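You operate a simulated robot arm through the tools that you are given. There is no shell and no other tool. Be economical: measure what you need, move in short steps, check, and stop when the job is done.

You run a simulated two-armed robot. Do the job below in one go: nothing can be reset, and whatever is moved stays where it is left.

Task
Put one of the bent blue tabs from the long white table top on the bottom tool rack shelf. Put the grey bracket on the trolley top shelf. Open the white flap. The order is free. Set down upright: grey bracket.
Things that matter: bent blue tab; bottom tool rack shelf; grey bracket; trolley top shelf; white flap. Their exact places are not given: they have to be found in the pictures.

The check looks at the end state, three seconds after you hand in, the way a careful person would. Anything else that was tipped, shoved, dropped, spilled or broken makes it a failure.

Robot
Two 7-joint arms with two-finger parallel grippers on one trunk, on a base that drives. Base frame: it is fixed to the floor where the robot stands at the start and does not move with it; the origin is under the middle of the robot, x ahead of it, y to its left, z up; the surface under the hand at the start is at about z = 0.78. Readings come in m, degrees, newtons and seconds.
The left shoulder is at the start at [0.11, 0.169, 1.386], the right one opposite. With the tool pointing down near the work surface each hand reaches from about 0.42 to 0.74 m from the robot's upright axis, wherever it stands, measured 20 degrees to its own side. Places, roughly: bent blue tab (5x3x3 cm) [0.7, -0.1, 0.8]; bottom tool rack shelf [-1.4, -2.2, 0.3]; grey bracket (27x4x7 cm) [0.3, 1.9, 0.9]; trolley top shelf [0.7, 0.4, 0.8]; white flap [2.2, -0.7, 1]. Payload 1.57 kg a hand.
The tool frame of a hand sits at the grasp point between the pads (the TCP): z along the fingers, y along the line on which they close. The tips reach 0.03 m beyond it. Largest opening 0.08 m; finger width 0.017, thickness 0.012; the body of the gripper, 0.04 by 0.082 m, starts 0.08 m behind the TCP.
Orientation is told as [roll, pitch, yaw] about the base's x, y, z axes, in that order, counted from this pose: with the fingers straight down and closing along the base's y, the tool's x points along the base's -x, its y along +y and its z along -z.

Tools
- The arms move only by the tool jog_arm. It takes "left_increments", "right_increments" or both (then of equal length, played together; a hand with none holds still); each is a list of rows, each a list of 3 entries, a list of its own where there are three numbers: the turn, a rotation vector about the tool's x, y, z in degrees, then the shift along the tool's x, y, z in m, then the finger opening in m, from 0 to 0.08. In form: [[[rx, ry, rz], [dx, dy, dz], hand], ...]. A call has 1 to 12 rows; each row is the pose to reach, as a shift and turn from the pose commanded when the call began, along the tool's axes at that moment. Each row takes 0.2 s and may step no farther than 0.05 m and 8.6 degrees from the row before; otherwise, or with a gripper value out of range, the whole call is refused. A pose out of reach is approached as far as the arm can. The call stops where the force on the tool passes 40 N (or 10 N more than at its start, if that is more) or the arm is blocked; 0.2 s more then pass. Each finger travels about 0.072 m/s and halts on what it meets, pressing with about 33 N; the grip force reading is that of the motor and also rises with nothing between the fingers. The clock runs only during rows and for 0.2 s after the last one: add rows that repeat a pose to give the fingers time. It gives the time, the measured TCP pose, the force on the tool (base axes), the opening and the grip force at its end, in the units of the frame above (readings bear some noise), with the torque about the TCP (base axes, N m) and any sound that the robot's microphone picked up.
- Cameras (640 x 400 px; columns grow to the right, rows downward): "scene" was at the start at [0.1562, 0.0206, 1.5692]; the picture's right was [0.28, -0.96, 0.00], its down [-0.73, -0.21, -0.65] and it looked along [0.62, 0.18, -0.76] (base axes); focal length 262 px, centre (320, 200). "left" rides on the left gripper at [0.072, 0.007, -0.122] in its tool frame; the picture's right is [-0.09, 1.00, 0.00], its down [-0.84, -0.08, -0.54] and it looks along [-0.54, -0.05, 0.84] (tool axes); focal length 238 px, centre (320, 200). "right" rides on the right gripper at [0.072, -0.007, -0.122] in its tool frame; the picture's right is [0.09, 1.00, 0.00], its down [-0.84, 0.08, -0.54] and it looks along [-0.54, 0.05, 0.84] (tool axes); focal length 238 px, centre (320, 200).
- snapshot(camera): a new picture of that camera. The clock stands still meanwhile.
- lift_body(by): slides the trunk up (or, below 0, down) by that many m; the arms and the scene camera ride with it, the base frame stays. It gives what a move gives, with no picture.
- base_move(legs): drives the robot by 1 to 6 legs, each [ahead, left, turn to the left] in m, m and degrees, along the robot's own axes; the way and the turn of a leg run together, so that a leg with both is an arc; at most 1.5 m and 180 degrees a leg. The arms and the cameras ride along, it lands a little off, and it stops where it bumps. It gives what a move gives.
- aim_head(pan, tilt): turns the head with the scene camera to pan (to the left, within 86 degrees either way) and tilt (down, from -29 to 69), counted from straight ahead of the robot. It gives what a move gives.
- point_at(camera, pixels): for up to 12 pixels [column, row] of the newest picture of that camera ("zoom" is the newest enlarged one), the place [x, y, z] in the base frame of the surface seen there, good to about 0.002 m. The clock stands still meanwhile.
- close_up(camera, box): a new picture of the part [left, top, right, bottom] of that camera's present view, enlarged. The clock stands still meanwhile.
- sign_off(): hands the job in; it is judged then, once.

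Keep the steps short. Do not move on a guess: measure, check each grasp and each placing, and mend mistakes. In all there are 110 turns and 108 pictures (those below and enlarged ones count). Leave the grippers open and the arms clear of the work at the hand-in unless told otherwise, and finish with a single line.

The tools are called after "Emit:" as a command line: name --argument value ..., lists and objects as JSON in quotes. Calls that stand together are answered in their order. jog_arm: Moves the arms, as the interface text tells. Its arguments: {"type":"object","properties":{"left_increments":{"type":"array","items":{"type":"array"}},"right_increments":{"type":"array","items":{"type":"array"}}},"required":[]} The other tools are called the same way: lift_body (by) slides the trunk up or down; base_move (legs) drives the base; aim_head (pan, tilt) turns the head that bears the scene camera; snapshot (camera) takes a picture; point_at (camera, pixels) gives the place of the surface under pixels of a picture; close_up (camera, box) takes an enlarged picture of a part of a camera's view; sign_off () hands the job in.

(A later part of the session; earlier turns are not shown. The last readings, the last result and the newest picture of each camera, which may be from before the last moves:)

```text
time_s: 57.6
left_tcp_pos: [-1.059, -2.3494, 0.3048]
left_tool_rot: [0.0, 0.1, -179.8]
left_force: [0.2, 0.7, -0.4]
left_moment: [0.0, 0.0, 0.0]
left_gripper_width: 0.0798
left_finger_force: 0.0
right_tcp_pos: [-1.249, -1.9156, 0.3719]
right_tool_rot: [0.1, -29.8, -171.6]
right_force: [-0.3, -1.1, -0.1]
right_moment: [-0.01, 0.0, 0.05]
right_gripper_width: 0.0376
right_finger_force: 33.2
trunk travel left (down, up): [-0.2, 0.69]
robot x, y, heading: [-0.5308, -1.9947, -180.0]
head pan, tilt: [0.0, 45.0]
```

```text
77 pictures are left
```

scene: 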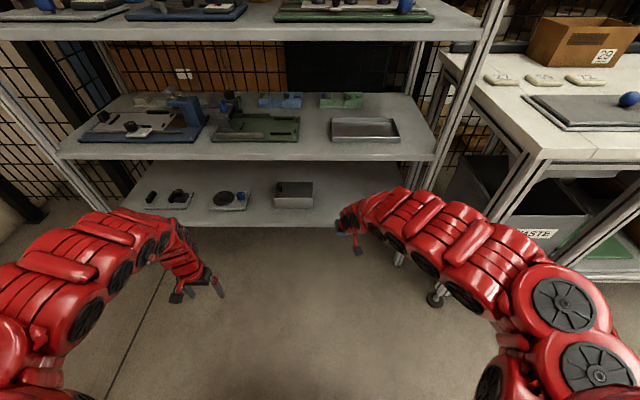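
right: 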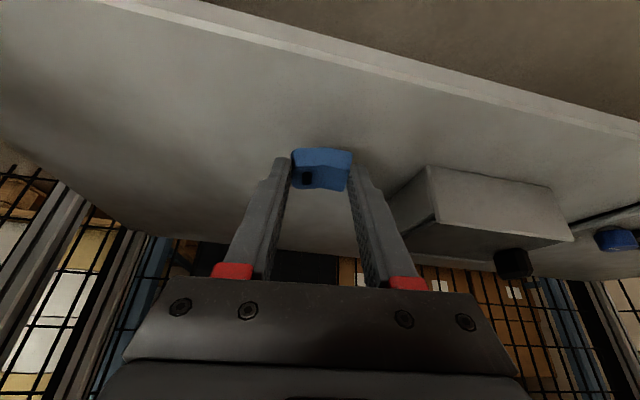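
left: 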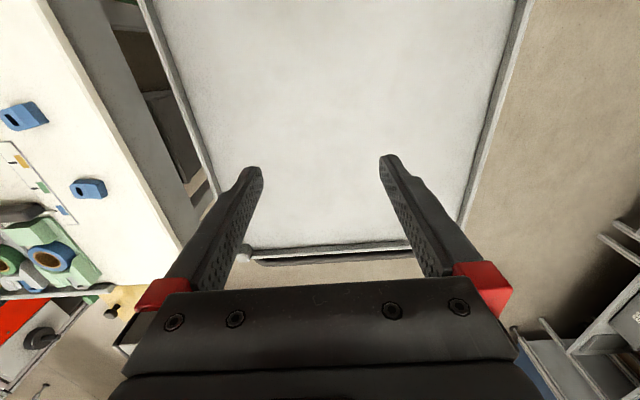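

I shift 3 cm away from the grey block and lower toward the shelf in small steps, watching the force.

Emit:
jog_arm --right_increments '[[[0, 0, 0], [0.003, -0.015, 0.005], 0.03], [[0, 0, 0], [0.006, -0.03, 0.0104], 0.03], [[0, 0, 0], [0.0115, -0.03, 0.02], 0.03], [[0, 0, 0], [0.0155, -0.03, 0.027], 0.03], [[0, 0, 0], [0.0175, -0.03, 0.0303], 0.03]]'

Emit:
close_up --camera "right" --box '[200, 100, 440, 260]'

```text
time_s: 58.8
left_tcp_pos: [-1.0577, -2.3479, 0.305]
left_tool_rot: [0.0, 0.0, -179.8]
left_force: [0.8, 0.0, 0.2]
left_moment: [-0.01, 0.01, 0.0]
left_gripper_width: 0.0802
left_finger_force: 0.1
right_tcp_pos: [-1.2531, -1.8863, 0.3382]
right_tool_rot: [0.0, -30.0, -171.5]
right_force: [1.2, 2.3, 8.3]
right_moment: [0.11, 0.04, -0.02]
right_gripper_width: 0.0375
right_finger_force: 32.9
trunk travel left (down, up): [-0.2, 0.69]
robot x, y, heading: [-0.5279, -1.9931, -180.1]
head pan, tilt: [0.0, 45.0]
```

```text
2.50 times, centred on (320, 180) of right
```

zoom: 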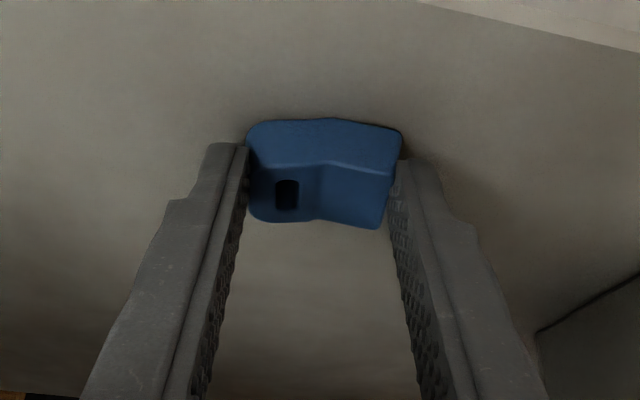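

Contact on the shelf with 8 N at TCP z 0.338. Release gently.

Emit:
jog_arm --right_increments '[[[0, 0, 0], [0, 0, 0], 0.045], [[0, 0, 0], [0, 0, 0], 0.06], [[0, 0, 0], [0, 0, 0], 0.075], [[0, 0, 0], [0, 0, 0], 0.08], [[0, 0, 0], [0, 0, 0], 0.08]]'

Emit:
snapshot --camera "right"

```text
time_s: 60.0
left_tcp_pos: [-1.0579, -2.349, 0.3037]
left_tool_rot: [-0.1, 0.0, -179.8]
left_force: [0.7, -0.8, -0.4]
left_moment: [0.01, -0.01, -0.01]
left_gripper_width: 0.0802
left_finger_force: 0.1
right_tcp_pos: [-1.2522, -1.887, 0.3369]
right_tool_rot: [0.0, -29.8, -171.7]
right_force: [-0.6, -0.7, 0.2]
right_moment: [0.0, -0.01, -0.01]
right_gripper_width: 0.0801
right_finger_force: 0.1
trunk travel left (down, up): [-0.2, 0.69]
robot x, y, heading: [-0.5282, -1.9962, -179.9]
head pan, tilt: [0.0, 45.0]
```

```text
75 pictures are left
```

right: 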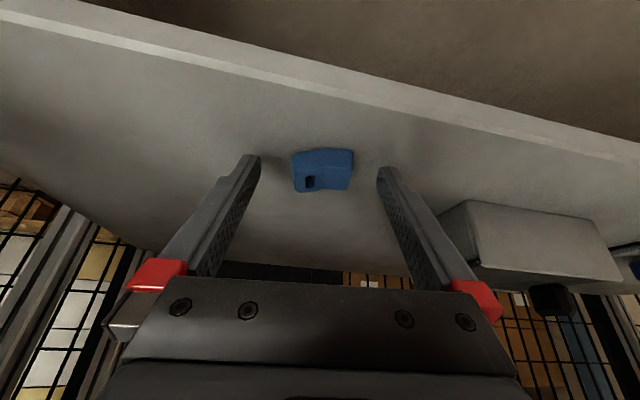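

Released and lying flat. I raise the hand 5 cm and back away.

Emit:
jog_arm --right_increments '[[[0, 0, 0], [-0.0125, 0, -0.0217], 0.08], [[0, 0, 0], [-0.025, 0, -0.0433], 0.08], [[0, 0, 0], [-0.025, 0, -0.0433], 0.08]]'

Emit:
base_move --legs '[[-0.15, 0, 0]]'

Emit:
snapshot --camera "right"

Emit:
lift_body --by 0.4

Emit:
lift_body --by 0.1

```text
time_s: 60.8
left_tcp_pos: [-1.0592, -2.3495, 0.3043]
left_tool_rot: [0.0, 0.1, -179.8]
left_force: [0.9, -0.6, 0.3]
left_moment: [0.01, 0.0, 0.01]
left_gripper_width: 0.0798
left_finger_force: 0.1
right_tcp_pos: [-1.2593, -1.887, 0.3835]
right_tool_rot: [0.2, -29.8, -171.6]
right_force: [0.8, -0.5, -0.4]
right_moment: [-0.02, -0.01, -0.01]
right_gripper_width: 0.0799
right_finger_force: 0.0
right hand out of reach, approached as far as the arm can: row 2, 3
trunk travel left (down, up): [-0.2, 0.69]
robot x, y, heading: [-0.5298, -1.9971, -179.8]
head pan, tilt: [0.0, 45.0]
```

```text
time_s: 62.2
left_tcp_pos: [-0.907, -2.3495, 0.3039]
left_tool_rot: [-0.1, 0.1, -179.6]
left_force: [0.4, -0.3, 0.4]
left_moment: [0.01, 0.0, -0.01]
left_gripper_width: 0.08
left_finger_force: 0.0
right_tcp_pos: [-1.1082, -1.8867, 0.3839]
right_tool_rot: [-0.1, -29.7, -171.6]
right_force: [-0.6, 0.4, -0.1]
right_moment: [0.0, 0.0, -0.01]
right_gripper_width: 0.0801
right_finger_force: 0.1
trunk travel left (down, up): [-0.2, 0.69]
robot x, y, heading: [-0.3805, -1.9933, -179.9]
head pan, tilt: [0.0, 45.0]
```

```text
74 pictures are left
```

right: 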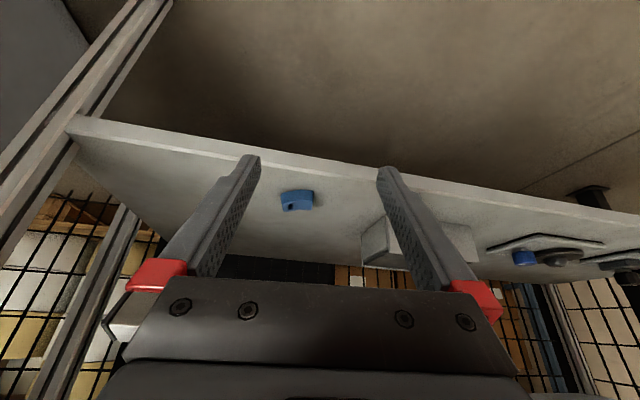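

```text
time_s: 66.0
left_tcp_pos: [-0.9079, -2.3483, 0.7039]
left_tool_rot: [0.1, 0.1, -179.7]
left_force: [-0.1, 0.2, -0.9]
left_moment: [0.0, 0.05, 0.02]
left_gripper_width: 0.0797
left_finger_force: 0.1
right_tcp_pos: [-1.1084, -1.8869, 0.7838]
right_tool_rot: [0.1, -29.8, -171.6]
right_force: [-0.2, 0.0, 1.2]
right_moment: [0.02, -0.03, -0.01]
right_gripper_width: 0.08
right_finger_force: 0.1
trunk travel left (down, up): [-0.6, 0.29]
robot x, y, heading: [-0.3778, -1.9954, -180.0]
head pan, tilt: [0.0, 45.0]
```

```text
time_s: 67.3
left_tcp_pos: [-0.9081, -2.3476, 0.8037]
left_tool_rot: [-0.1, 0.2, -179.7]
left_force: [0.1, 0.4, 0.2]
left_moment: [0.0, 0.01, 0.01]
left_gripper_width: 0.0798
left_finger_force: 0.1
right_tcp_pos: [-1.108, -1.8875, 0.8833]
right_tool_rot: [0.1, -29.8, -171.6]
right_force: [-0.2, -0.2, -0.4]
right_moment: [0.01, -0.01, 0.02]
right_gripper_width: 0.0799
right_finger_force: 0.1
trunk travel left (down, up): [-0.7, 0.19]
robot x, y, heading: [-0.3809, -1.9951, -179.6]
head pan, tilt: [0.0, 45.0]
```

Tab sits on the bottom shelf. Now the bracket: I shift away from the desk, turn to face +y, and drive along the free corridor.

Emit:
lift_body --by 0.17

Emit:
base_move --legs '[[0, 0.36, 0], [0, 0, -90], [0, 0.1, 0], [1.5, 0, 0], [1.2, 0, 0]]'

Emit:
aim_head --pan -20 --tilt 40

Emit:
snapshot --camera "scene"

```text
time_s: 69.2
left_tcp_pos: [-0.9085, -2.348, 0.9738]
left_tool_rot: [0.0, 0.1, -179.7]
left_force: [-1.0, 0.0, -1.1]
left_moment: [0.05, -0.03, -0.01]
left_gripper_width: 0.0799
left_finger_force: 0.0
right_tcp_pos: [-1.1089, -1.8864, 1.0535]
right_tool_rot: [0.1, -29.7, -171.6]
right_force: [0.6, -0.2, -0.5]
right_moment: [-0.03, 0.01, 0.01]
right_gripper_width: 0.08
right_finger_force: 0.0
trunk travel left (down, up): [-0.87, 0.02]
robot x, y, heading: [-0.3805, -1.9883, -180.0]
head pan, tilt: [0.0, 45.0]
```

```text
time_s: 88.7
left_tcp_pos: [-0.7598, 0.8393, 0.9746]
left_tool_rot: [0.0, 0.1, 88.4]
left_force: [0.3, 0.7, 0.0]
left_moment: [0.02, 0.0, 0.01]
left_gripper_width: 0.0798
left_finger_force: 0.0
right_tcp_pos: [-0.2943, 1.0251, 1.0537]
right_tool_rot: [0.1, -29.8, 96.6]
right_force: [-0.1, 0.3, -0.4]
right_moment: [0.02, -0.01, -0.03]
right_gripper_width: 0.0798
right_finger_force: 0.1
trunk travel left (down, up): [-0.87, 0.02]
robot x, y, heading: [-0.4277, 0.2998, 88.6]
head pan, tilt: [0.0, 45.0]
```

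```text
time_s: 89.5
left_tcp_pos: [-0.7608, 0.8393, 0.9732]
left_tool_rot: [-0.1, 0.1, 88.4]
left_force: [1.1, -0.1, -0.5]
left_moment: [0.0, -0.02, 0.0]
left_gripper_width: 0.0799
left_finger_force: 0.0
right_tcp_pos: [-0.2931, 1.0241, 1.0532]
right_tool_rot: [0.1, -29.8, 96.4]
right_force: [-0.5, 0.3, 0.0]
right_moment: [0.0, -0.02, 0.02]
right_gripper_width: 0.0799
right_finger_force: 0.0
trunk travel left (down, up): [-0.87, 0.02]
robot x, y, heading: [-0.422, 0.3027, 88.5]
head pan, tilt: [-20.0, 40.0]
```

```text
73 pictures are left
```

scene: 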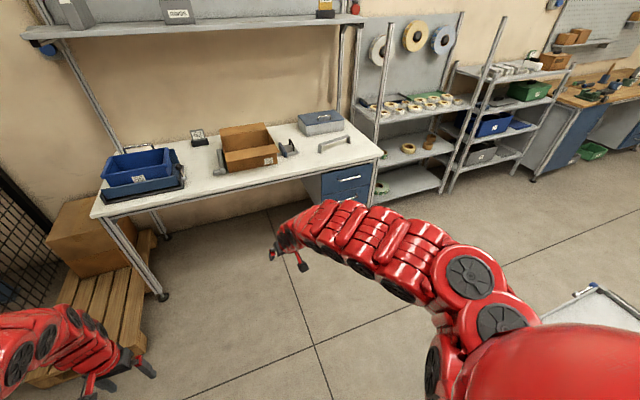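

I'll measure the tape rack and bench front edges before choosing a stance.

Emit:
point_at --camera "scene" --pixels '[[382, 160], [357, 100], [373, 185], [440, 185], [335, 146], [352, 140], [318, 151], [250, 150], [270, 160], [345, 25], [320, 205]]'

Emit:
close_up --camera "scene" --box '[270, 100, 390, 180]'

```text
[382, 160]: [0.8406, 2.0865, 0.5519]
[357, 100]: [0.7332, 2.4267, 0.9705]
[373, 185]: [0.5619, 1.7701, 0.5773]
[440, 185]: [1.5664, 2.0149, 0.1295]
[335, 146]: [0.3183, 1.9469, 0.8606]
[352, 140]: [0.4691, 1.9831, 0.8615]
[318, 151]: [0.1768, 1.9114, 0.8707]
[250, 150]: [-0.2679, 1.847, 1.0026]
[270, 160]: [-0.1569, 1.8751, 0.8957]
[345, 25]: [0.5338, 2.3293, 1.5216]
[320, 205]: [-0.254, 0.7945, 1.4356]
```

```text
5.00 times, centred on (330, 140) of scene
```

zoom: 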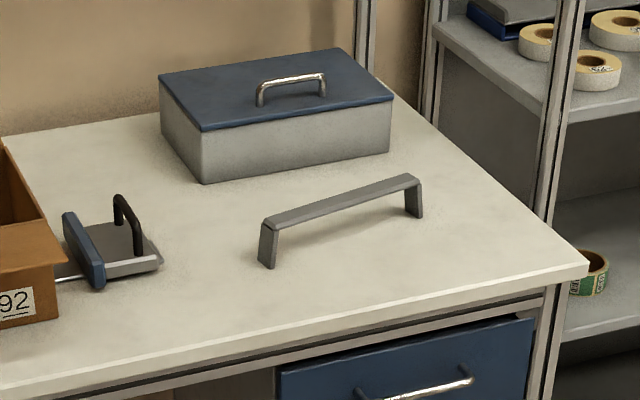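

Stance: robot near (0.11,1.25), heading 45°. Raise the left hand a bit and forward, turn right 43.5° and drive most of the way.

Emit:
jog_arm --left_increments '[[[0, 0, 0], [-0.03, 0, -0.02], 0.08], [[0, 0, 0], [-0.06, 0, -0.04], 0.08], [[0, 0, 0], [-0.08, 0, -0.06], 0.08], [[0, 0, 0], [-0.08, 0, -0.06], 0.08]]'

Emit:
base_move --legs '[[0, 0, -43.5], [0.9, 0.25, 0]]'

Emit:
aim_head --pan 30 --tilt 50

Emit:
snapshot --camera "scene"

Emit:
snapshot --camera "left"

```text
time_s: 90.5
left_tcp_pos: [-0.7582, 0.921, 1.0331]
left_tool_rot: [0.1, 0.1, 88.3]
left_force: [0.5, -0.2, 0.8]
left_moment: [-0.01, -0.03, 0.0]
left_gripper_width: 0.0799
left_finger_force: 0.0
right_tcp_pos: [-0.2921, 1.0257, 1.0541]
right_tool_rot: [0.2, -29.8, 96.4]
right_force: [0.3, -0.1, -0.6]
right_moment: [0.01, -0.05, -0.01]
right_gripper_width: 0.08
right_finger_force: 0.0
trunk travel left (down, up): [-0.87, 0.02]
robot x, y, heading: [-0.4281, 0.2977, 88.4]
head pan, tilt: [-20.0, 40.0]
```

```text
time_s: 97.4
left_tcp_pos: [0.206, 1.7946, 1.0348]
left_tool_rot: [0.1, 0.2, 45.6]
left_force: [0.0, 0.7, 0.1]
left_moment: [0.0, 0.0, -0.01]
left_gripper_width: 0.0799
left_finger_force: 0.1
right_tcp_pos: [0.6177, 1.5543, 1.0545]
right_tool_rot: [0.1, -29.9, 53.8]
right_force: [0.0, 0.2, 0.1]
right_moment: [0.0, 0.0, 0.02]
right_gripper_width: 0.0798
right_finger_force: 0.1
trunk travel left (down, up): [-0.87, 0.02]
robot x, y, heading: [0.0295, 1.1126, 45.5]
head pan, tilt: [-20.0, 40.0]
```

```text
time_s: 98.6
left_tcp_pos: [0.2055, 1.7945, 1.0338]
left_tool_rot: [0.0, 0.1, 45.6]
left_force: [-0.1, 0.2, 0.6]
left_moment: [0.0, 0.0, -0.01]
left_gripper_width: 0.0803
left_finger_force: 0.0
right_tcp_pos: [0.6186, 1.5544, 1.0532]
right_tool_rot: [0.2, -29.8, 53.8]
right_force: [0.1, -0.1, 1.0]
right_moment: [0.0, -0.01, 0.02]
right_gripper_width: 0.0802
right_finger_force: 0.0
trunk travel left (down, up): [-0.87, 0.02]
robot x, y, heading: [0.0287, 1.1081, 45.8]
head pan, tilt: [30.0, 50.0]
```

```text
71 pictures are left
```

scene: 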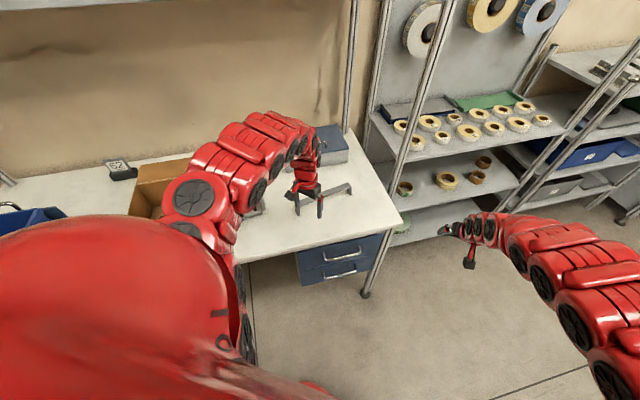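

```text
70 pictures are left
```

left: 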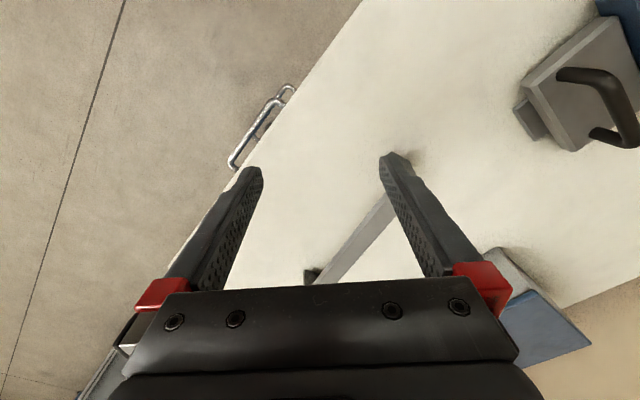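

Drive 0.15 ahead, 0.016 left, and rotate the left tool 35° to square with the bar (bar angle ~10°).

Emit:
base_move --legs '[[0.15, 0.016, 0]]'

Emit:
jog_arm --left_increments '[[[0, 0, 7.06], [0, 0, 0], 0.08], [[0, 0, 14.1], [0, 0, 0], 0.08], [[0, 0, 21.2], [0, 0, 0], 0.08], [[0, 0, 28.2], [0, 0, 0], 0.08], [[0, 0, 35.3], [0, 0, 0], 0.08], [[0, 0, 35.3], [0, 0, 0], 0.08]]'

Emit:
snapshot --camera "left"

Emit:
point_at --camera "left" --pixels '[[320, 130], [280, 130], [360, 130], [320, 180], [320, 100], [320, 60]]'

```text
time_s: 100.0
left_tcp_pos: [0.2959, 1.91, 1.0356]
left_tool_rot: [0.1, 0.0, 45.7]
left_force: [-0.6, 0.0, -0.3]
left_moment: [0.01, -0.04, -0.01]
left_gripper_width: 0.0801
left_finger_force: 0.0
right_tcp_pos: [0.7072, 1.6703, 1.0557]
right_tool_rot: [0.1, -29.9, 53.8]
right_force: [-1.2, -0.6, 0.1]
right_moment: [0.02, -0.01, 0.0]
right_gripper_width: 0.0803
right_finger_force: 0.1
trunk travel left (down, up): [-0.87, 0.02]
robot x, y, heading: [0.1211, 1.2317, 45.7]
head pan, tilt: [30.0, 50.0]
```

```text
time_s: 101.4
left_tcp_pos: [0.2964, 1.9125, 1.0336]
left_tool_rot: [-0.1, 0.1, 10.3]
left_force: [0.8, -0.6, 0.3]
left_moment: [-0.02, 0.02, -0.01]
left_gripper_width: 0.0799
left_finger_force: 0.0
right_tcp_pos: [0.7084, 1.673, 1.0534]
right_tool_rot: [0.1, -29.8, 53.7]
right_force: [-0.4, 0.2, 0.0]
right_moment: [0.01, -0.05, -0.03]
right_gripper_width: 0.0802
right_finger_force: 0.1
trunk travel left (down, up): [-0.87, 0.02]
robot x, y, heading: [0.1206, 1.2289, 45.6]
head pan, tilt: [30.0, 50.0]
```

```text
69 pictures are left
```

left: 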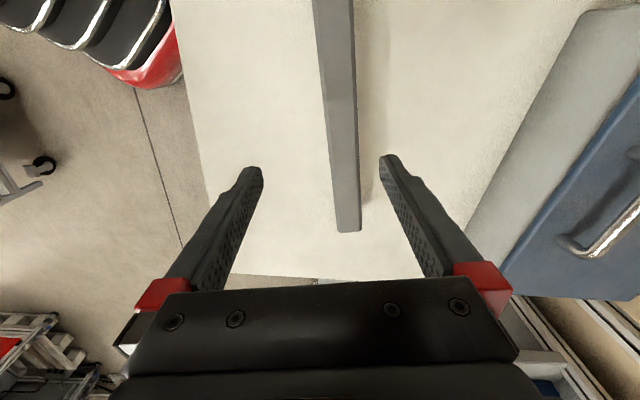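

```text
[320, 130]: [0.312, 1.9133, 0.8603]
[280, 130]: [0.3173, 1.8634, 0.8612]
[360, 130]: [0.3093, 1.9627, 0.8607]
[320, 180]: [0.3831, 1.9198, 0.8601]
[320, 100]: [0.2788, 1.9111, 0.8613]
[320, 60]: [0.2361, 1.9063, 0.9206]
```

Emit:
point_at --camera "left" --pixels '[[334, 20], [341, 130], [346, 215], [328, 130], [352, 130], [337, 70], [350, 228], [339, 226]]'

```text
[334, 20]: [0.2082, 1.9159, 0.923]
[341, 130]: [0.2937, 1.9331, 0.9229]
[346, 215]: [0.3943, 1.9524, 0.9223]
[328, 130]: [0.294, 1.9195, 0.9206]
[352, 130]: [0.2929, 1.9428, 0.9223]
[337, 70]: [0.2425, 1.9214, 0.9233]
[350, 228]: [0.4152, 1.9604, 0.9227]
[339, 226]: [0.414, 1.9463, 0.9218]
```

Bar centre line passes (0.302,1.9335), top z 0.923, width 25 mm. Align, then descend to TCP z 0.915.

Emit:
jog_arm --left_increments '[[[0, 0, -0.8], [-0.0097, 0.0196, 0], 0.08], [[0, 0, -0.8], [-0.0097, 0.0196, 0.04], 0.08], [[0, 0, -0.8], [-0.0097, 0.0196, 0.08], 0.08], [[0, 0, -0.8], [-0.0097, 0.0196, 0.1], 0.08], [[0, 0, -0.8], [-0.0097, 0.0196, 0.118], 0.08], [[0, 0, -0.8], [-0.0097, 0.0196, 0.118], 0.08]]'

Emit:
snapshot --camera "left"

```text
time_s: 102.8
left_tcp_pos: [0.3019, 1.9316, 0.9139]
left_tool_rot: [0.0, 0.2, 11.1]
left_force: [0.8, 0.1, -0.1]
left_moment: [0.03, -0.02, 0.02]
left_gripper_width: 0.0801
left_finger_force: 0.1
right_tcp_pos: [0.7091, 1.6721, 1.0542]
right_tool_rot: [0.1, -29.8, 53.8]
right_force: [-0.5, 1.0, -0.4]
right_moment: [-0.03, 0.04, 0.0]
right_gripper_width: 0.0799
right_finger_force: 0.0
trunk travel left (down, up): [-0.87, 0.02]
robot x, y, heading: [0.1191, 1.2239, 45.7]
head pan, tilt: [30.0, 50.0]
```

```text
68 pictures are left
```

left: 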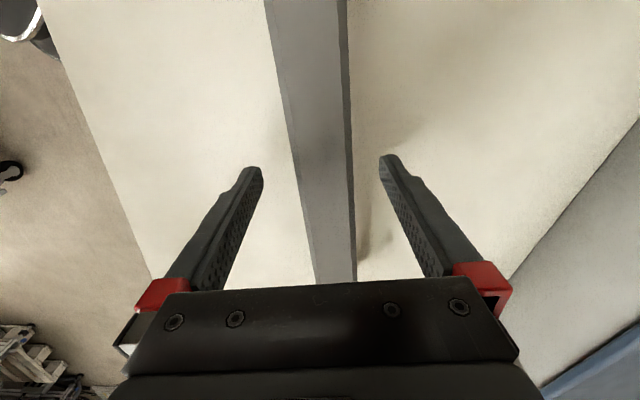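

Bar is between the fingers, centred. Close.

Emit:
jog_arm --left_increments '[[[0, 0, 0], [0, 0, 0], 0.06], [[0, 0, 0], [0, 0, 0], 0.04], [[0, 0, 0], [0, 0, 0], 0.025], [[0, 0, 0], [0, 0, 0], 0.01], [[0, 0, 0], [0, 0, 0], 0.01], [[0, 0, 0], [0, 0, 0], 0.01]]'

Emit:
jog_arm --left_increments '[[[0, 0, 0], [0, 0, -0.01], 0.01], [[0, 0, 0], [0, 0, -0.03], 0.01], [[0, 0, 0], [0, 0, -0.06], 0.01], [[0, 0, 0], [0, 0, -0.08], 0.01], [[0, 0, 0], [0, 0, -0.08], 0.01]]'

Emit:
snapshot --camera "left"

Emit:
close_up --camera "scene" --box '[220, 90, 420, 250]'

```text
time_s: 104.2
left_tcp_pos: [0.3016, 1.9319, 0.9152]
left_tool_rot: [-0.1, 0.1, 11.2]
left_force: [0.2, -0.5, 0.0]
left_moment: [-0.01, -0.01, 0.05]
left_gripper_width: 0.0312
left_finger_force: 32.5
right_tcp_pos: [0.709, 1.6718, 1.0537]
right_tool_rot: [0.1, -29.9, 53.9]
right_force: [0.2, -0.1, -0.4]
right_moment: [0.01, 0.01, -0.03]
right_gripper_width: 0.0803
right_finger_force: 0.0
trunk travel left (down, up): [-0.87, 0.02]
robot x, y, heading: [0.1244, 1.2258, 45.9]
head pan, tilt: [30.0, 50.0]
```

```text
time_s: 105.4
left_tcp_pos: [0.3027, 1.9318, 0.9952]
left_tool_rot: [-0.2, 0.1, 11.2]
left_force: [-0.1, 0.8, 0.0]
left_moment: [-0.02, 0.0, -0.01]
left_gripper_width: 0.0312
left_finger_force: 32.6
right_tcp_pos: [0.7096, 1.6717, 1.0531]
right_tool_rot: [0.1, -29.8, 53.8]
right_force: [1.5, -1.2, -0.4]
right_moment: [0.0, -0.01, -0.01]
right_gripper_width: 0.0803
right_finger_force: 0.0
trunk travel left (down, up): [-0.87, 0.02]
robot x, y, heading: [0.1219, 1.2239, 45.6]
head pan, tilt: [30.0, 50.0]
```

```text
67 pictures are left
```

left: 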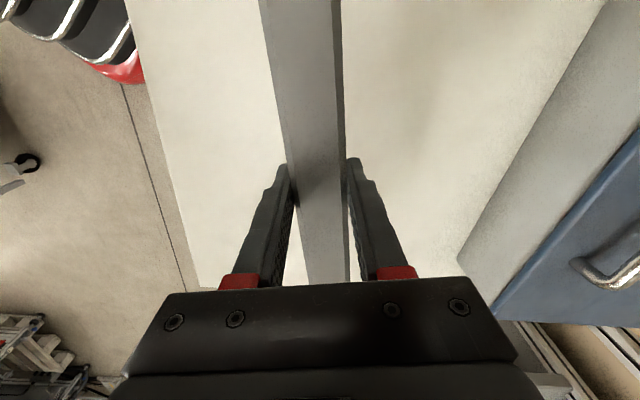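

```text
2.50 times, centred on (320, 170) of scene
```

zoom: 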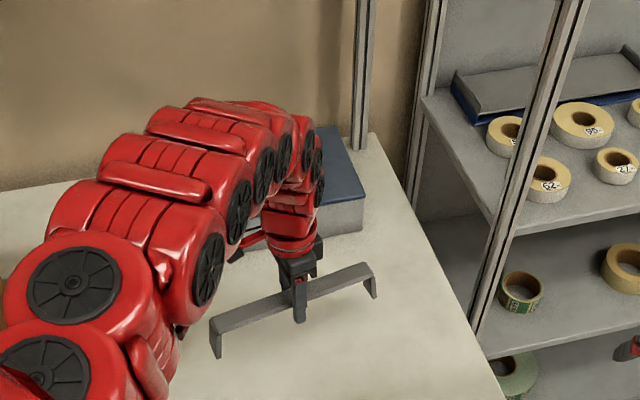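

Bracket is held level. Back away, turn to heading 0, and go to the trolley.

Emit:
base_move --legs '[[-0.6, 0, 0], [0, 0, -45.7]]'

Emit:
base_move --legs '[[0, -0.78, 0]]'

Emit:
aim_head --pan 10 --tilt 50

Emit:
snapshot --camera "scene"

```text
time_s: 110.8
left_tcp_pos: [0.3394, 1.1618, 0.9933]
left_tool_rot: [-0.1, 0.0, -34.7]
left_force: [-0.2, 0.9, -0.4]
left_moment: [0.01, 0.02, -0.01]
left_gripper_width: 0.0312
left_finger_force: 33.4
right_tcp_pos: [0.4369, 0.6895, 1.0544]
right_tool_rot: [0.1, -29.8, 8.0]
right_force: [-0.2, -0.9, 0.9]
right_moment: [-0.02, -0.01, 0.02]
right_gripper_width: 0.08
right_finger_force: 0.1
trunk travel left (down, up): [-0.87, 0.02]
robot x, y, heading: [-0.2933, 0.8044, -0.4]
head pan, tilt: [30.0, 50.0]
```

```text
time_s: 115.0
left_tcp_pos: [0.3372, 0.3916, 0.9948]
left_tool_rot: [-0.2, -0.1, -34.5]
left_force: [-0.1, -1.1, 0.5]
left_moment: [0.0, -0.01, -0.03]
left_gripper_width: 0.0312
left_finger_force: 33.4
right_tcp_pos: [0.4364, -0.0802, 1.0534]
right_tool_rot: [0.0, -29.8, 8.3]
right_force: [0.0, 0.4, 0.4]
right_moment: [0.0, 0.05, 0.01]
right_gripper_width: 0.0799
right_finger_force: 0.1
trunk travel left (down, up): [-0.87, 0.02]
robot x, y, heading: [-0.2924, 0.029, 0.1]
head pan, tilt: [30.0, 50.0]
```

```text
time_s: 115.8
left_tcp_pos: [0.3369, 0.3913, 0.9941]
left_tool_rot: [-0.1, 0.1, -34.3]
left_force: [-0.8, -0.3, -0.1]
left_moment: [0.0, -0.02, 0.02]
left_gripper_width: 0.0312
left_finger_force: 33.2
right_tcp_pos: [0.4369, -0.0809, 1.0527]
right_tool_rot: [0.1, -29.7, 8.3]
right_force: [0.0, 0.0, 0.1]
right_moment: [0.01, -0.02, 0.0]
right_gripper_width: 0.0799
right_finger_force: 0.0
trunk travel left (down, up): [-0.87, 0.02]
robot x, y, heading: [-0.2932, 0.0254, 0.1]
head pan, tilt: [10.0, 50.0]
```

```text
65 pictures are left
```

scene: 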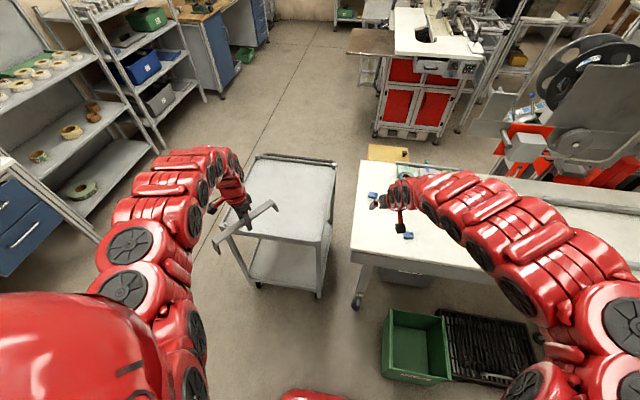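

Emit:
point_at --camera "scene" --pixels '[[262, 162], [328, 168], [315, 234], [285, 185], [320, 242], [336, 170], [252, 158], [400, 315], [385, 370]]'

Emit:
base_move --legs '[[0.31, 0, 0]]'

Emit:
jog_arm --left_increments '[[[0, 0, -7], [0, 0, 0], 0.01], [[0, 0, -14], [0, 0, 0], 0.01], [[0, 0, -21], [0, 0, 0], 0.01], [[0, 0, -28], [0, 0, 0], 0.01], [[0, 0, -34.4], [0, 0, 0], 0.01], [[0, 0, -34.4], [0, 0, 0], 0.01]]'

Emit:
snapshot --camera "scene"

```text
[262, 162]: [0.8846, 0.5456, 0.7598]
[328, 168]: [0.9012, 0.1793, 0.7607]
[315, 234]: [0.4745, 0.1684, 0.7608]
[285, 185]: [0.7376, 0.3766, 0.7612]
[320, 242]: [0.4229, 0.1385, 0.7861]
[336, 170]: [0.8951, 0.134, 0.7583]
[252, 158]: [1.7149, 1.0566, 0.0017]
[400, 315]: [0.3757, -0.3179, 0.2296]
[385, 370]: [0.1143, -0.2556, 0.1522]
```

```text
time_s: 117.9
left_tcp_pos: [0.6398, 0.3909, 0.9957]
left_tool_rot: [0.1, 0.0, -34.5]
left_force: [-0.4, -0.6, -0.4]
left_moment: [0.0, -0.05, -0.01]
left_gripper_width: 0.031
left_finger_force: 32.9
right_tcp_pos: [0.7386, -0.0812, 1.0541]
right_tool_rot: [0.1, -29.9, 8.3]
right_force: [-0.3, 0.9, -0.1]
right_moment: [-0.02, 0.01, -0.01]
right_gripper_width: 0.0802
right_finger_force: 0.0
trunk travel left (down, up): [-0.87, 0.02]
robot x, y, heading: [0.0095, 0.0267, -0.0]
head pan, tilt: [10.0, 50.0]
```

```text
time_s: 119.3
left_tcp_pos: [0.6412, 0.3906, 0.9946]
left_tool_rot: [-0.1, 0.0, 0.0]
left_force: [0.1, 0.1, -0.5]
left_moment: [0.01, -0.01, 0.03]
left_gripper_width: 0.0308
left_finger_force: 32.8
right_tcp_pos: [0.7398, -0.0813, 1.0535]
right_tool_rot: [0.1, -29.8, 8.2]
right_force: [-0.2, 0.1, -0.5]
right_moment: [0.0, 0.02, -0.02]
right_gripper_width: 0.0801
right_finger_force: 0.1
trunk travel left (down, up): [-0.87, 0.02]
robot x, y, heading: [0.0086, 0.0284, -0.0]
head pan, tilt: [10.0, 50.0]
```

```text
64 pictures are left
```

scene: 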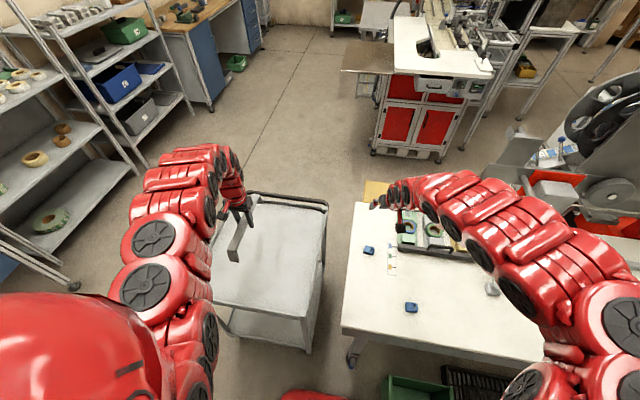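

The bracket is over the trolley tray (x 0.51–0.78, y 0.39). Lower toward TCP z ~0.815.

Emit:
jog_arm --left_increments '[[[0, 0, 0], [0, 0, 0.045], 0.01], [[0, 0, 0], [0, 0, 0.09], 0.01], [[0, 0, 0], [0, 0, 0.13], 0.01], [[0, 0, 0], [0, 0, 0.155], 0.01], [[0, 0, 0], [0, 0, 0.168], 0.01], [[0, 0, 0], [0, 0, 0.174], 0.01], [[0, 0, 0], [0, 0, 0.177], 0.01], [[0, 0, 0], [0, 0, 0.179], 0.01], [[0, 0, 0], [0, 0, 0.1795], 0.01]]'

Emit:
close_up --camera "scene" --box '[180, 160, 360, 320]'

```text
time_s: 121.3
left_tcp_pos: [0.6102, 0.3774, 0.8504]
left_tool_rot: [-0.2, 0.1, 0.0]
left_force: [-0.4, 0.0, -0.6]
left_moment: [0.03, 0.0, 0.01]
left_gripper_width: 0.0311
left_finger_force: 33.2
left hand out of reach, approached as far as the arm can: row 3, 4, 5, 6, 7, 8, 9
right_tcp_pos: [0.739, -0.0816, 1.0546]
right_tool_rot: [0.1, -29.8, 8.2]
right_force: [-0.1, -0.7, -0.7]
right_moment: [0.01, 0.03, 0.02]
right_gripper_width: 0.0802
right_finger_force: 0.0
trunk travel left (down, up): [-0.87, 0.02]
robot x, y, heading: [0.0132, 0.0276, 0.2]
head pan, tilt: [10.0, 50.0]
```

```text
2.50 times, centred on (270, 240) of scene
```

zoom: 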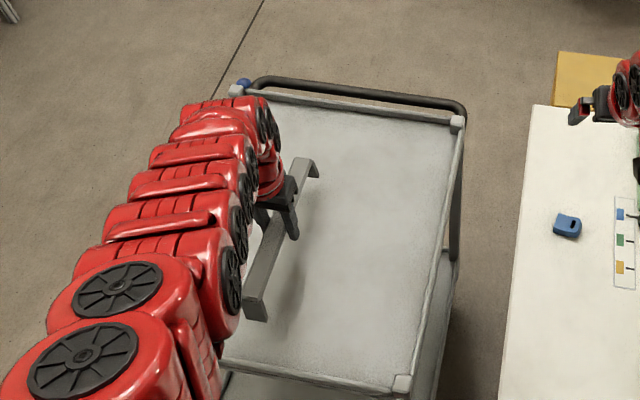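

Arm at its far limit with the trunk high. I lower the trunk 0.025, then move 3 cm forward by arm.

Emit:
lift_body --by -0.025

Emit:
base_move --legs '[[0.03, 0, 0]]'

Emit:
lift_body --by -0.006

```text
time_s: 122.0
left_tcp_pos: [0.6096, 0.3782, 0.8248]
left_tool_rot: [0.0, 0.1, -0.1]
left_force: [-0.7, -0.2, -0.8]
left_moment: [-0.02, 0.01, 0.02]
left_gripper_width: 0.0312
left_finger_force: 33.0
right_tcp_pos: [0.7386, -0.0816, 1.0296]
right_tool_rot: [0.1, -29.8, 8.3]
right_force: [0.5, 0.0, -0.3]
right_moment: [-0.01, 0.01, -0.03]
right_gripper_width: 0.0799
right_finger_force: 0.0
trunk travel left (down, up): [-0.845, 0.045]
robot x, y, heading: [0.0073, 0.0261, 0.1]
head pan, tilt: [10.0, 50.0]
```

```text
time_s: 122.8
left_tcp_pos: [0.6361, 0.3791, 0.8283]
left_tool_rot: [0.0, -0.1, 0.0]
left_force: [0.2, -0.8, -0.6]
left_moment: [-0.01, -0.06, 0.03]
left_gripper_width: 0.0313
left_finger_force: 32.9
right_tcp_pos: [0.7647, -0.0812, 1.0323]
right_tool_rot: [0.0, -30.1, 8.2]
right_force: [-1.2, -0.1, 0.8]
right_moment: [-0.01, -0.01, 0.0]
right_gripper_width: 0.0798
right_finger_force: 0.0
trunk travel left (down, up): [-0.845, 0.045]
robot x, y, heading: [0.0376, 0.0255, 0.0]
head pan, tilt: [10.0, 50.0]
```

```text
time_s: 123.4
left_tcp_pos: [0.6375, 0.3782, 0.8204]
left_tool_rot: [0.0, -0.1, -0.1]
left_force: [0.1, -0.2, -0.7]
left_moment: [0.03, 0.0, 0.01]
left_gripper_width: 0.0314
left_finger_force: 33.0
right_tcp_pos: [0.7671, -0.082, 1.0247]
right_tool_rot: [0.1, -30.0, 8.2]
right_force: [0.1, 0.3, -0.2]
right_moment: [0.01, 0.03, -0.02]
right_gripper_width: 0.08
right_finger_force: 0.0
trunk travel left (down, up): [-0.839, 0.051]
robot x, y, heading: [0.0399, 0.0239, 0.2]
head pan, tilt: [10.0, 50.0]
```

Feet ~5 mm above the tray; lower by 4 mm then 2 mm, watching force.

Emit:
lift_body --by -0.004

Emit:
lift_body --by -0.002

Emit:
close_up --camera "scene" --box '[180, 160, 360, 320]'

```text
time_s: 123.9
left_tcp_pos: [0.6389, 0.378, 0.815]
left_tool_rot: [-0.1, 0.1, -0.1]
left_force: [-1.3, -1.2, 5.7]
left_moment: [-0.05, -0.29, -0.11]
left_gripper_width: 0.0308
left_finger_force: 32.9
right_tcp_pos: [0.7681, -0.0823, 1.0196]
right_tool_rot: [0.0, -29.9, 8.1]
right_force: [-0.7, 0.2, -0.5]
right_moment: [0.0, -0.04, -0.01]
right_gripper_width: 0.0802
right_finger_force: 0.0
trunk travel left (down, up): [-0.835, 0.055]
robot x, y, heading: [0.0403, 0.0277, -0.1]
head pan, tilt: [10.0, 50.0]
```

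```text
time_s: 124.4
left_tcp_pos: [0.6381, 0.3791, 0.8147]
left_tool_rot: [0.1, -0.1, 0.0]
left_force: [-1.5, -0.4, 19.5]
left_moment: [-0.02, 0.49, 0.02]
left_gripper_width: 0.0314
left_finger_force: 33.0
right_tcp_pos: [0.7665, -0.0812, 1.0184]
right_tool_rot: [0.2, -29.9, 8.2]
right_force: [-0.1, -0.5, -1.1]
right_moment: [-0.02, 0.01, -0.01]
right_gripper_width: 0.0798
right_finger_force: 0.1
trunk travel left (down, up): [-0.833, 0.057]
robot x, y, heading: [0.0365, 0.0307, 0.1]
head pan, tilt: [10.0, 50.0]
```

```text
2.50 times, centred on (270, 240) of scene
```

zoom: 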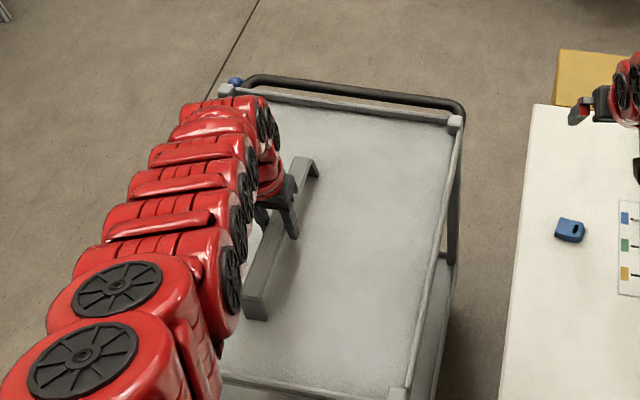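

Feet are in contact (19 N). Back off 1 mm and open.

Emit:
lift_body --by 0.001

Emit:
jog_arm --left_increments '[[[0, 0, 0], [0, 0, 0], 0.04], [[0, 0, 0], [0, 0, 0], 0.055], [[0, 0, 0], [0, 0, 0], 0.07], [[0, 0, 0], [0, 0, 0], 0.08], [[0, 0, 0], [0, 0, 0], 0.08]]'

Emit:
snapshot --camera "left"

```text
time_s: 125.0
left_tcp_pos: [0.6386, 0.3788, 0.8155]
left_tool_rot: [0.0, -0.2, 0.1]
left_force: [0.2, 0.6, 15.2]
left_moment: [0.06, -0.62, 0.04]
left_gripper_width: 0.0313
left_finger_force: 32.9
right_tcp_pos: [0.7681, -0.0817, 1.0179]
right_tool_rot: [0.1, -29.9, 8.2]
right_force: [0.3, 0.1, 0.1]
right_moment: [0.01, 0.0, -0.02]
right_gripper_width: 0.0802
right_finger_force: 0.1
trunk travel left (down, up): [-0.834, 0.056]
robot x, y, heading: [0.0409, 0.0294, 0.1]
head pan, tilt: [10.0, 50.0]
```

```text
time_s: 126.2
left_tcp_pos: [0.6384, 0.3772, 0.8143]
left_tool_rot: [0.1, 0.0, 0.0]
left_force: [0.0, -1.1, -0.4]
left_moment: [-0.01, 0.04, -0.02]
left_gripper_width: 0.0803
left_finger_force: 0.1
right_tcp_pos: [0.7698, -0.0811, 1.0171]
right_tool_rot: [0.1, -29.8, 8.2]
right_force: [0.2, -0.4, 0.2]
right_moment: [-0.04, 0.01, 0.02]
right_gripper_width: 0.0799
right_finger_force: 0.0
trunk travel left (down, up): [-0.834, 0.056]
robot x, y, heading: [0.0422, 0.0321, -0.1]
head pan, tilt: [10.0, 50.0]
```

```text
61 pictures are left
```

left: 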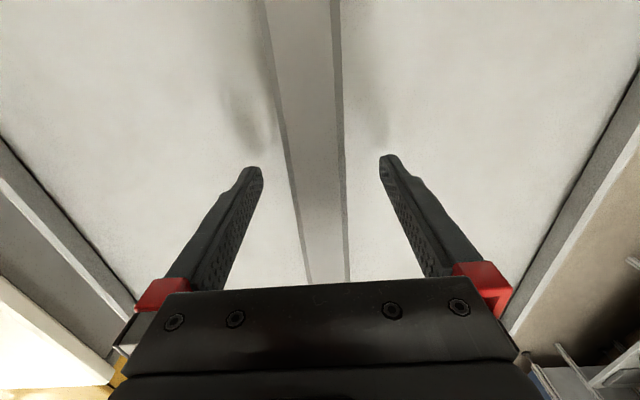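

Open. Go straight up: trunk +0.055, then arm up, then check the bracket stands.

Emit:
lift_body --by 0.055

Emit:
jog_arm --left_increments '[[[0, 0, 0], [0, 0, -0.03], 0.08], [[0, 0, 0], [0, 0, -0.06], 0.08], [[0, 0, 0], [0, 0, -0.1], 0.08], [[0, 0, 0], [0, 0, -0.1], 0.08]]'

Emit:
base_move --legs '[[-0.4, 0, 0]]'

Emit:
snapshot --camera "scene"

```text
time_s: 127.1
left_tcp_pos: [0.6396, 0.3777, 0.8678]
left_tool_rot: [0.0, 0.0, 0.0]
left_force: [-1.4, 0.5, 0.4]
left_moment: [0.0, 0.03, 0.0]
left_gripper_width: 0.08
left_finger_force: 0.1
right_tcp_pos: [0.7688, -0.0805, 1.0722]
right_tool_rot: [0.1, -29.8, 8.2]
right_force: [0.3, 0.8, -0.3]
right_moment: [0.01, 0.02, 0.0]
right_gripper_width: 0.0802
right_finger_force: 0.0
trunk travel left (down, up): [-0.889, 0.001]
robot x, y, heading: [0.0401, 0.0302, -0.2]
head pan, tilt: [10.0, 50.0]
```

```text
time_s: 128.1
left_tcp_pos: [0.6398, 0.3771, 0.9671]
left_tool_rot: [0.1, 0.1, 0.0]
left_force: [0.4, 0.4, 0.1]
left_moment: [0.04, -0.01, 0.01]
left_gripper_width: 0.0802
left_finger_force: 0.0
right_tcp_pos: [0.7694, -0.0805, 1.0733]
right_tool_rot: [0.2, -29.8, 8.2]
right_force: [-0.3, 0.7, 0.2]
right_moment: [0.0, -0.02, -0.01]
right_gripper_width: 0.0801
right_finger_force: 0.0
trunk travel left (down, up): [-0.889, 0.001]
robot x, y, heading: [0.0412, 0.0273, 0.2]
head pan, tilt: [10.0, 50.0]
```

```text
time_s: 130.6
left_tcp_pos: [0.2335, 0.3772, 0.9663]
left_tool_rot: [0.0, 0.1, 0.0]
left_force: [0.5, 0.6, -0.3]
left_moment: [-0.02, 0.01, 0.01]
left_gripper_width: 0.0797
left_finger_force: 0.1
right_tcp_pos: [0.3628, -0.0814, 1.0726]
right_tool_rot: [0.1, -29.7, 8.1]
right_force: [0.2, 0.0, 0.3]
right_moment: [0.0, 0.03, 0.01]
right_gripper_width: 0.0801
right_finger_force: 0.0
trunk travel left (down, up): [-0.889, 0.001]
robot x, y, heading: [-0.3694, 0.0229, 0.1]
head pan, tilt: [10.0, 50.0]
```

```text
60 pictures are left
```

scene: 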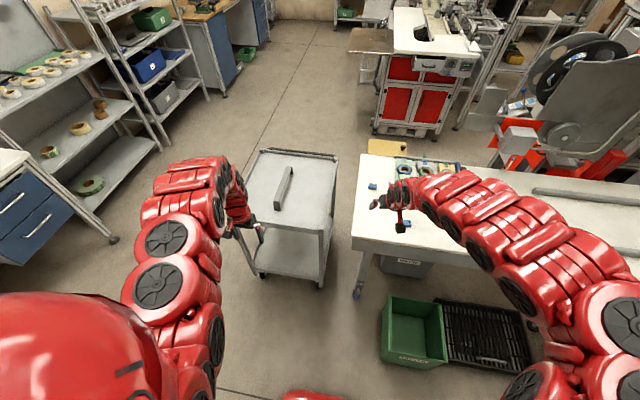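

Bracket stands upright on the trolley. Next the flap: go around the trolley on its left side.

Emit:
base_move --legs '[[0, 0.98, 0], [1.5, 0, 0]]'

Emit:
aim_head --pan -50 --tilt 35

Emit:
snapshot --camera "scene"

Emit:
point_at --camera "scene" --pixels '[[320, 200], [250, 250], [400, 250], [350, 150], [300, 150], [450, 200]]'

```text
time_s: 143.0
left_tcp_pos: [1.7542, 1.3845, 0.9672]
left_tool_rot: [0.0, 0.0, 0.3]
left_force: [0.2, -0.5, 0.1]
left_moment: [-0.02, -0.04, -0.01]
left_gripper_width: 0.08
left_finger_force: 0.0
right_tcp_pos: [1.8867, 0.9278, 1.0735]
right_tool_rot: [0.1, -30.0, 8.5]
right_force: [-0.1, 1.3, 0.3]
right_moment: [0.0, -0.02, 0.02]
right_gripper_width: 0.0802
right_finger_force: 0.0
trunk travel left (down, up): [-0.889, 0.001]
robot x, y, heading: [1.1517, 1.0357, 0.4]
head pan, tilt: [10.0, 50.0]
```

```text
time_s: 144.3
left_tcp_pos: [1.7541, 1.3859, 0.9678]
left_tool_rot: [0.0, 0.1, 0.3]
left_force: [-0.8, -0.3, -0.4]
left_moment: [-0.02, 0.0, 0.01]
left_gripper_width: 0.0798
left_finger_force: 0.1
right_tcp_pos: [1.8868, 0.9296, 1.0729]
right_tool_rot: [0.1, -29.8, 8.5]
right_force: [-0.4, -0.5, 0.2]
right_moment: [0.03, -0.01, 0.02]
right_gripper_width: 0.08
right_finger_force: 0.1
trunk travel left (down, up): [-0.889, 0.001]
robot x, y, heading: [1.1516, 1.0346, 0.4]
head pan, tilt: [-50.0, 35.0]
```

```text
59 pictures are left
```

scene: 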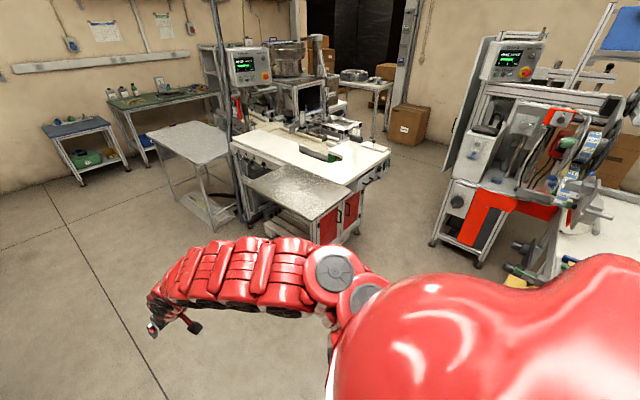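

```text
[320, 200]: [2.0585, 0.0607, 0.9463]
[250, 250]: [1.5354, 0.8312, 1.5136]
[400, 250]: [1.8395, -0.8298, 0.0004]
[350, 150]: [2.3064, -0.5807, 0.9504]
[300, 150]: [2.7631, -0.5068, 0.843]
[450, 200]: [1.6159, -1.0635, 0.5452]
```

Emit:
close_up --camera "scene" --box '[230, 100, 410, 240]'

Emit:
point_at --camera "scene" --pixels '[[316, 215], [250, 180], [347, 190], [385, 155], [440, 240], [475, 260], [500, 265], [520, 275], [345, 240], [310, 240], [435, 180]]'

```text
2.86 times, centred on (320, 170) of scene
```

zoom: 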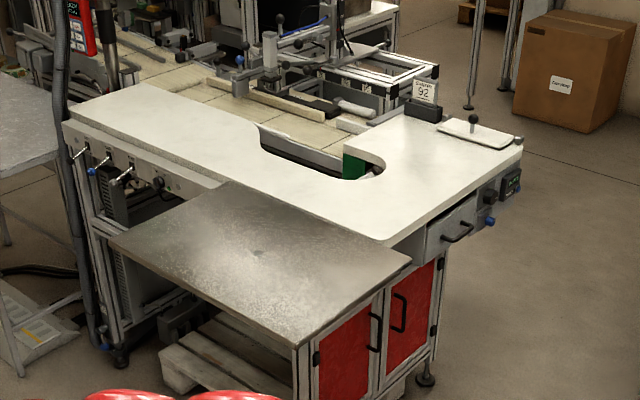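

```text
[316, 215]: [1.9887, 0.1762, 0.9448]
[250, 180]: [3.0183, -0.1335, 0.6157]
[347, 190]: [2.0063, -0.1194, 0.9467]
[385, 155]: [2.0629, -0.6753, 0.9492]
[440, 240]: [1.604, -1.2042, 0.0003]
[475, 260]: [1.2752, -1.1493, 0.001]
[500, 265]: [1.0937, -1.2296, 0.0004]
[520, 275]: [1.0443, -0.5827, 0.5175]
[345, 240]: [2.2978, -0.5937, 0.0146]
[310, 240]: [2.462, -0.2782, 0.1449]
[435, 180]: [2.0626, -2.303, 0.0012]
```

Emit:
point_at --camera "scene" --pixels '[[495, 205], [550, 210], [470, 160], [600, 215], [520, 250], [555, 240], [590, 170], [515, 60], [465, 215], [440, 190], [570, 250]]'

```text
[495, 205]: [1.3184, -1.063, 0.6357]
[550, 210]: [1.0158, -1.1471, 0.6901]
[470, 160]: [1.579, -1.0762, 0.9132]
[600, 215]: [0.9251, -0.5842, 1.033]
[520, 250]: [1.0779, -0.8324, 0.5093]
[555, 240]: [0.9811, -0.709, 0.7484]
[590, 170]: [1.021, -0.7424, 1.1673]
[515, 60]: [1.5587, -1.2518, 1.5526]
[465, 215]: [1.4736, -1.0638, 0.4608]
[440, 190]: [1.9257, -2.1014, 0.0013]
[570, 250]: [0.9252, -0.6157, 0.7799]
```

Emit:
point_at --camera "zoom" --pixels '[[62, 60], [72, 230], [80, 20], [115, 245], [70, 115], [330, 60], [425, 95], [473, 122], [475, 135], [515, 140], [440, 125], [470, 118]]'

Emit:
jog_arm --left_increments '[[[0, 0, 0], [0, 0, -0.04], 0.08], [[0, 0, 0], [0, 0, -0.08], 0.08], [[0, 0, 0], [0, 0, -0.12], 0.08], [[0, 0, 0], [0, 0, -0.15], 0.08], [[0, 0, 0], [0, 0, -0.15], 0.08]]'

```text
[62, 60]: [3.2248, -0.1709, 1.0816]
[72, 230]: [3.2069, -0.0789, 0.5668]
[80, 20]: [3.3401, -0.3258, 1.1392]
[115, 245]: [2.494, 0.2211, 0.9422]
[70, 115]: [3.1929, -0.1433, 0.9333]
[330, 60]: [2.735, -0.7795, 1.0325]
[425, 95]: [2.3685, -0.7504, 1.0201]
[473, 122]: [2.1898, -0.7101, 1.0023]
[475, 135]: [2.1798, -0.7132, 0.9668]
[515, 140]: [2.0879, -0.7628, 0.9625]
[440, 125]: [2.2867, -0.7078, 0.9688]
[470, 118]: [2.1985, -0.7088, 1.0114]
```

```text
time_s: 145.5
left_tcp_pos: [1.7602, 1.3886, 1.1174]
left_tool_rot: [-0.2, 0.4, 0.3]
left_force: [0.7, -0.4, -0.6]
left_moment: [0.03, 0.01, 0.02]
left_gripper_width: 0.08
left_finger_force: 0.0
left hand out of reach, approached as far as the arm can: row 4, 5
right_tcp_pos: [1.8861, 0.9287, 1.0726]
right_tool_rot: [0.1, -29.8, 8.5]
right_force: [0.6, -0.7, 0.5]
right_moment: [-0.01, -0.05, -0.01]
right_gripper_width: 0.0797
right_finger_force: 0.1
trunk travel left (down, up): [-0.889, 0.001]
robot x, y, heading: [1.1597, 1.0279, 0.4]
head pan, tilt: [-50.0, 35.0]
```

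Knob top is at about (2.195,-0.71,1.01), plate z 0.967. Drive ahead 0.25 and strafe right 1.3.

Emit:
base_move --legs '[[0.25, 0, 0], [0, -1.3, 0]]'

Emit:
aim_head --pan -25 --tilt 40

Emit:
snapshot --camera "scene"

Emit:
snapshot --camera "right"

```text
time_s: 153.3
left_tcp_pos: [2.0056, 0.0902, 1.1169]
left_tool_rot: [-0.1, 0.3, -0.9]
left_force: [0.2, -0.1, -0.1]
left_moment: [-0.06, 0.01, -0.03]
left_gripper_width: 0.08
left_finger_force: 0.2
right_tcp_pos: [2.1244, -0.3705, 1.0725]
right_tool_rot: [0.2, -29.8, 7.4]
right_force: [0.0, 0.1, -0.8]
right_moment: [0.03, -0.02, 0.01]
right_gripper_width: 0.0799
right_finger_force: 0.1
trunk travel left (down, up): [-0.889, 0.001]
robot x, y, heading: [1.3956, -0.2479, -1.2]
head pan, tilt: [-50.0, 35.0]
```

```text
time_s: 154.2
left_tcp_pos: [2.0071, 0.0901, 1.1173]
left_tool_rot: [-0.1, 0.2, -0.9]
left_force: [-0.1, -0.8, 0.1]
left_moment: [-0.01, 0.03, 0.01]
left_gripper_width: 0.08
left_finger_force: 0.0
right_tcp_pos: [2.1232, -0.3717, 1.0726]
right_tool_rot: [0.1, -29.9, 7.2]
right_force: [0.1, 0.7, -0.2]
right_moment: [0.01, -0.04, 0.02]
right_gripper_width: 0.0797
right_finger_force: 0.0
trunk travel left (down, up): [-0.889, 0.001]
robot x, y, heading: [1.3958, -0.251, -0.8]
head pan, tilt: [-25.0, 40.0]
```

```text
57 pictures are left
```

scene: 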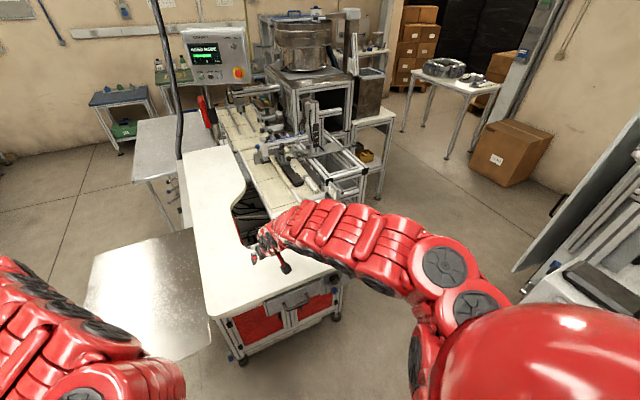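

```text
56 pictures are left
```

right: 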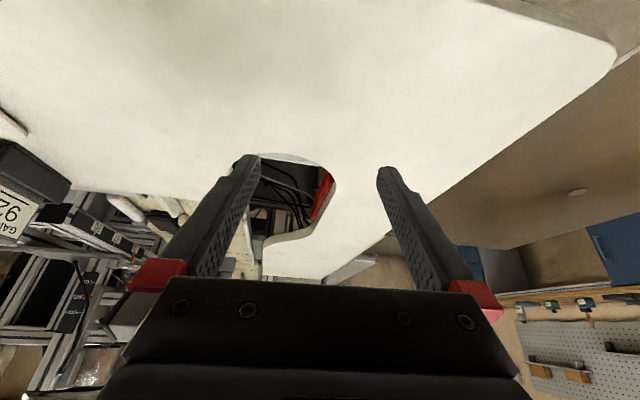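

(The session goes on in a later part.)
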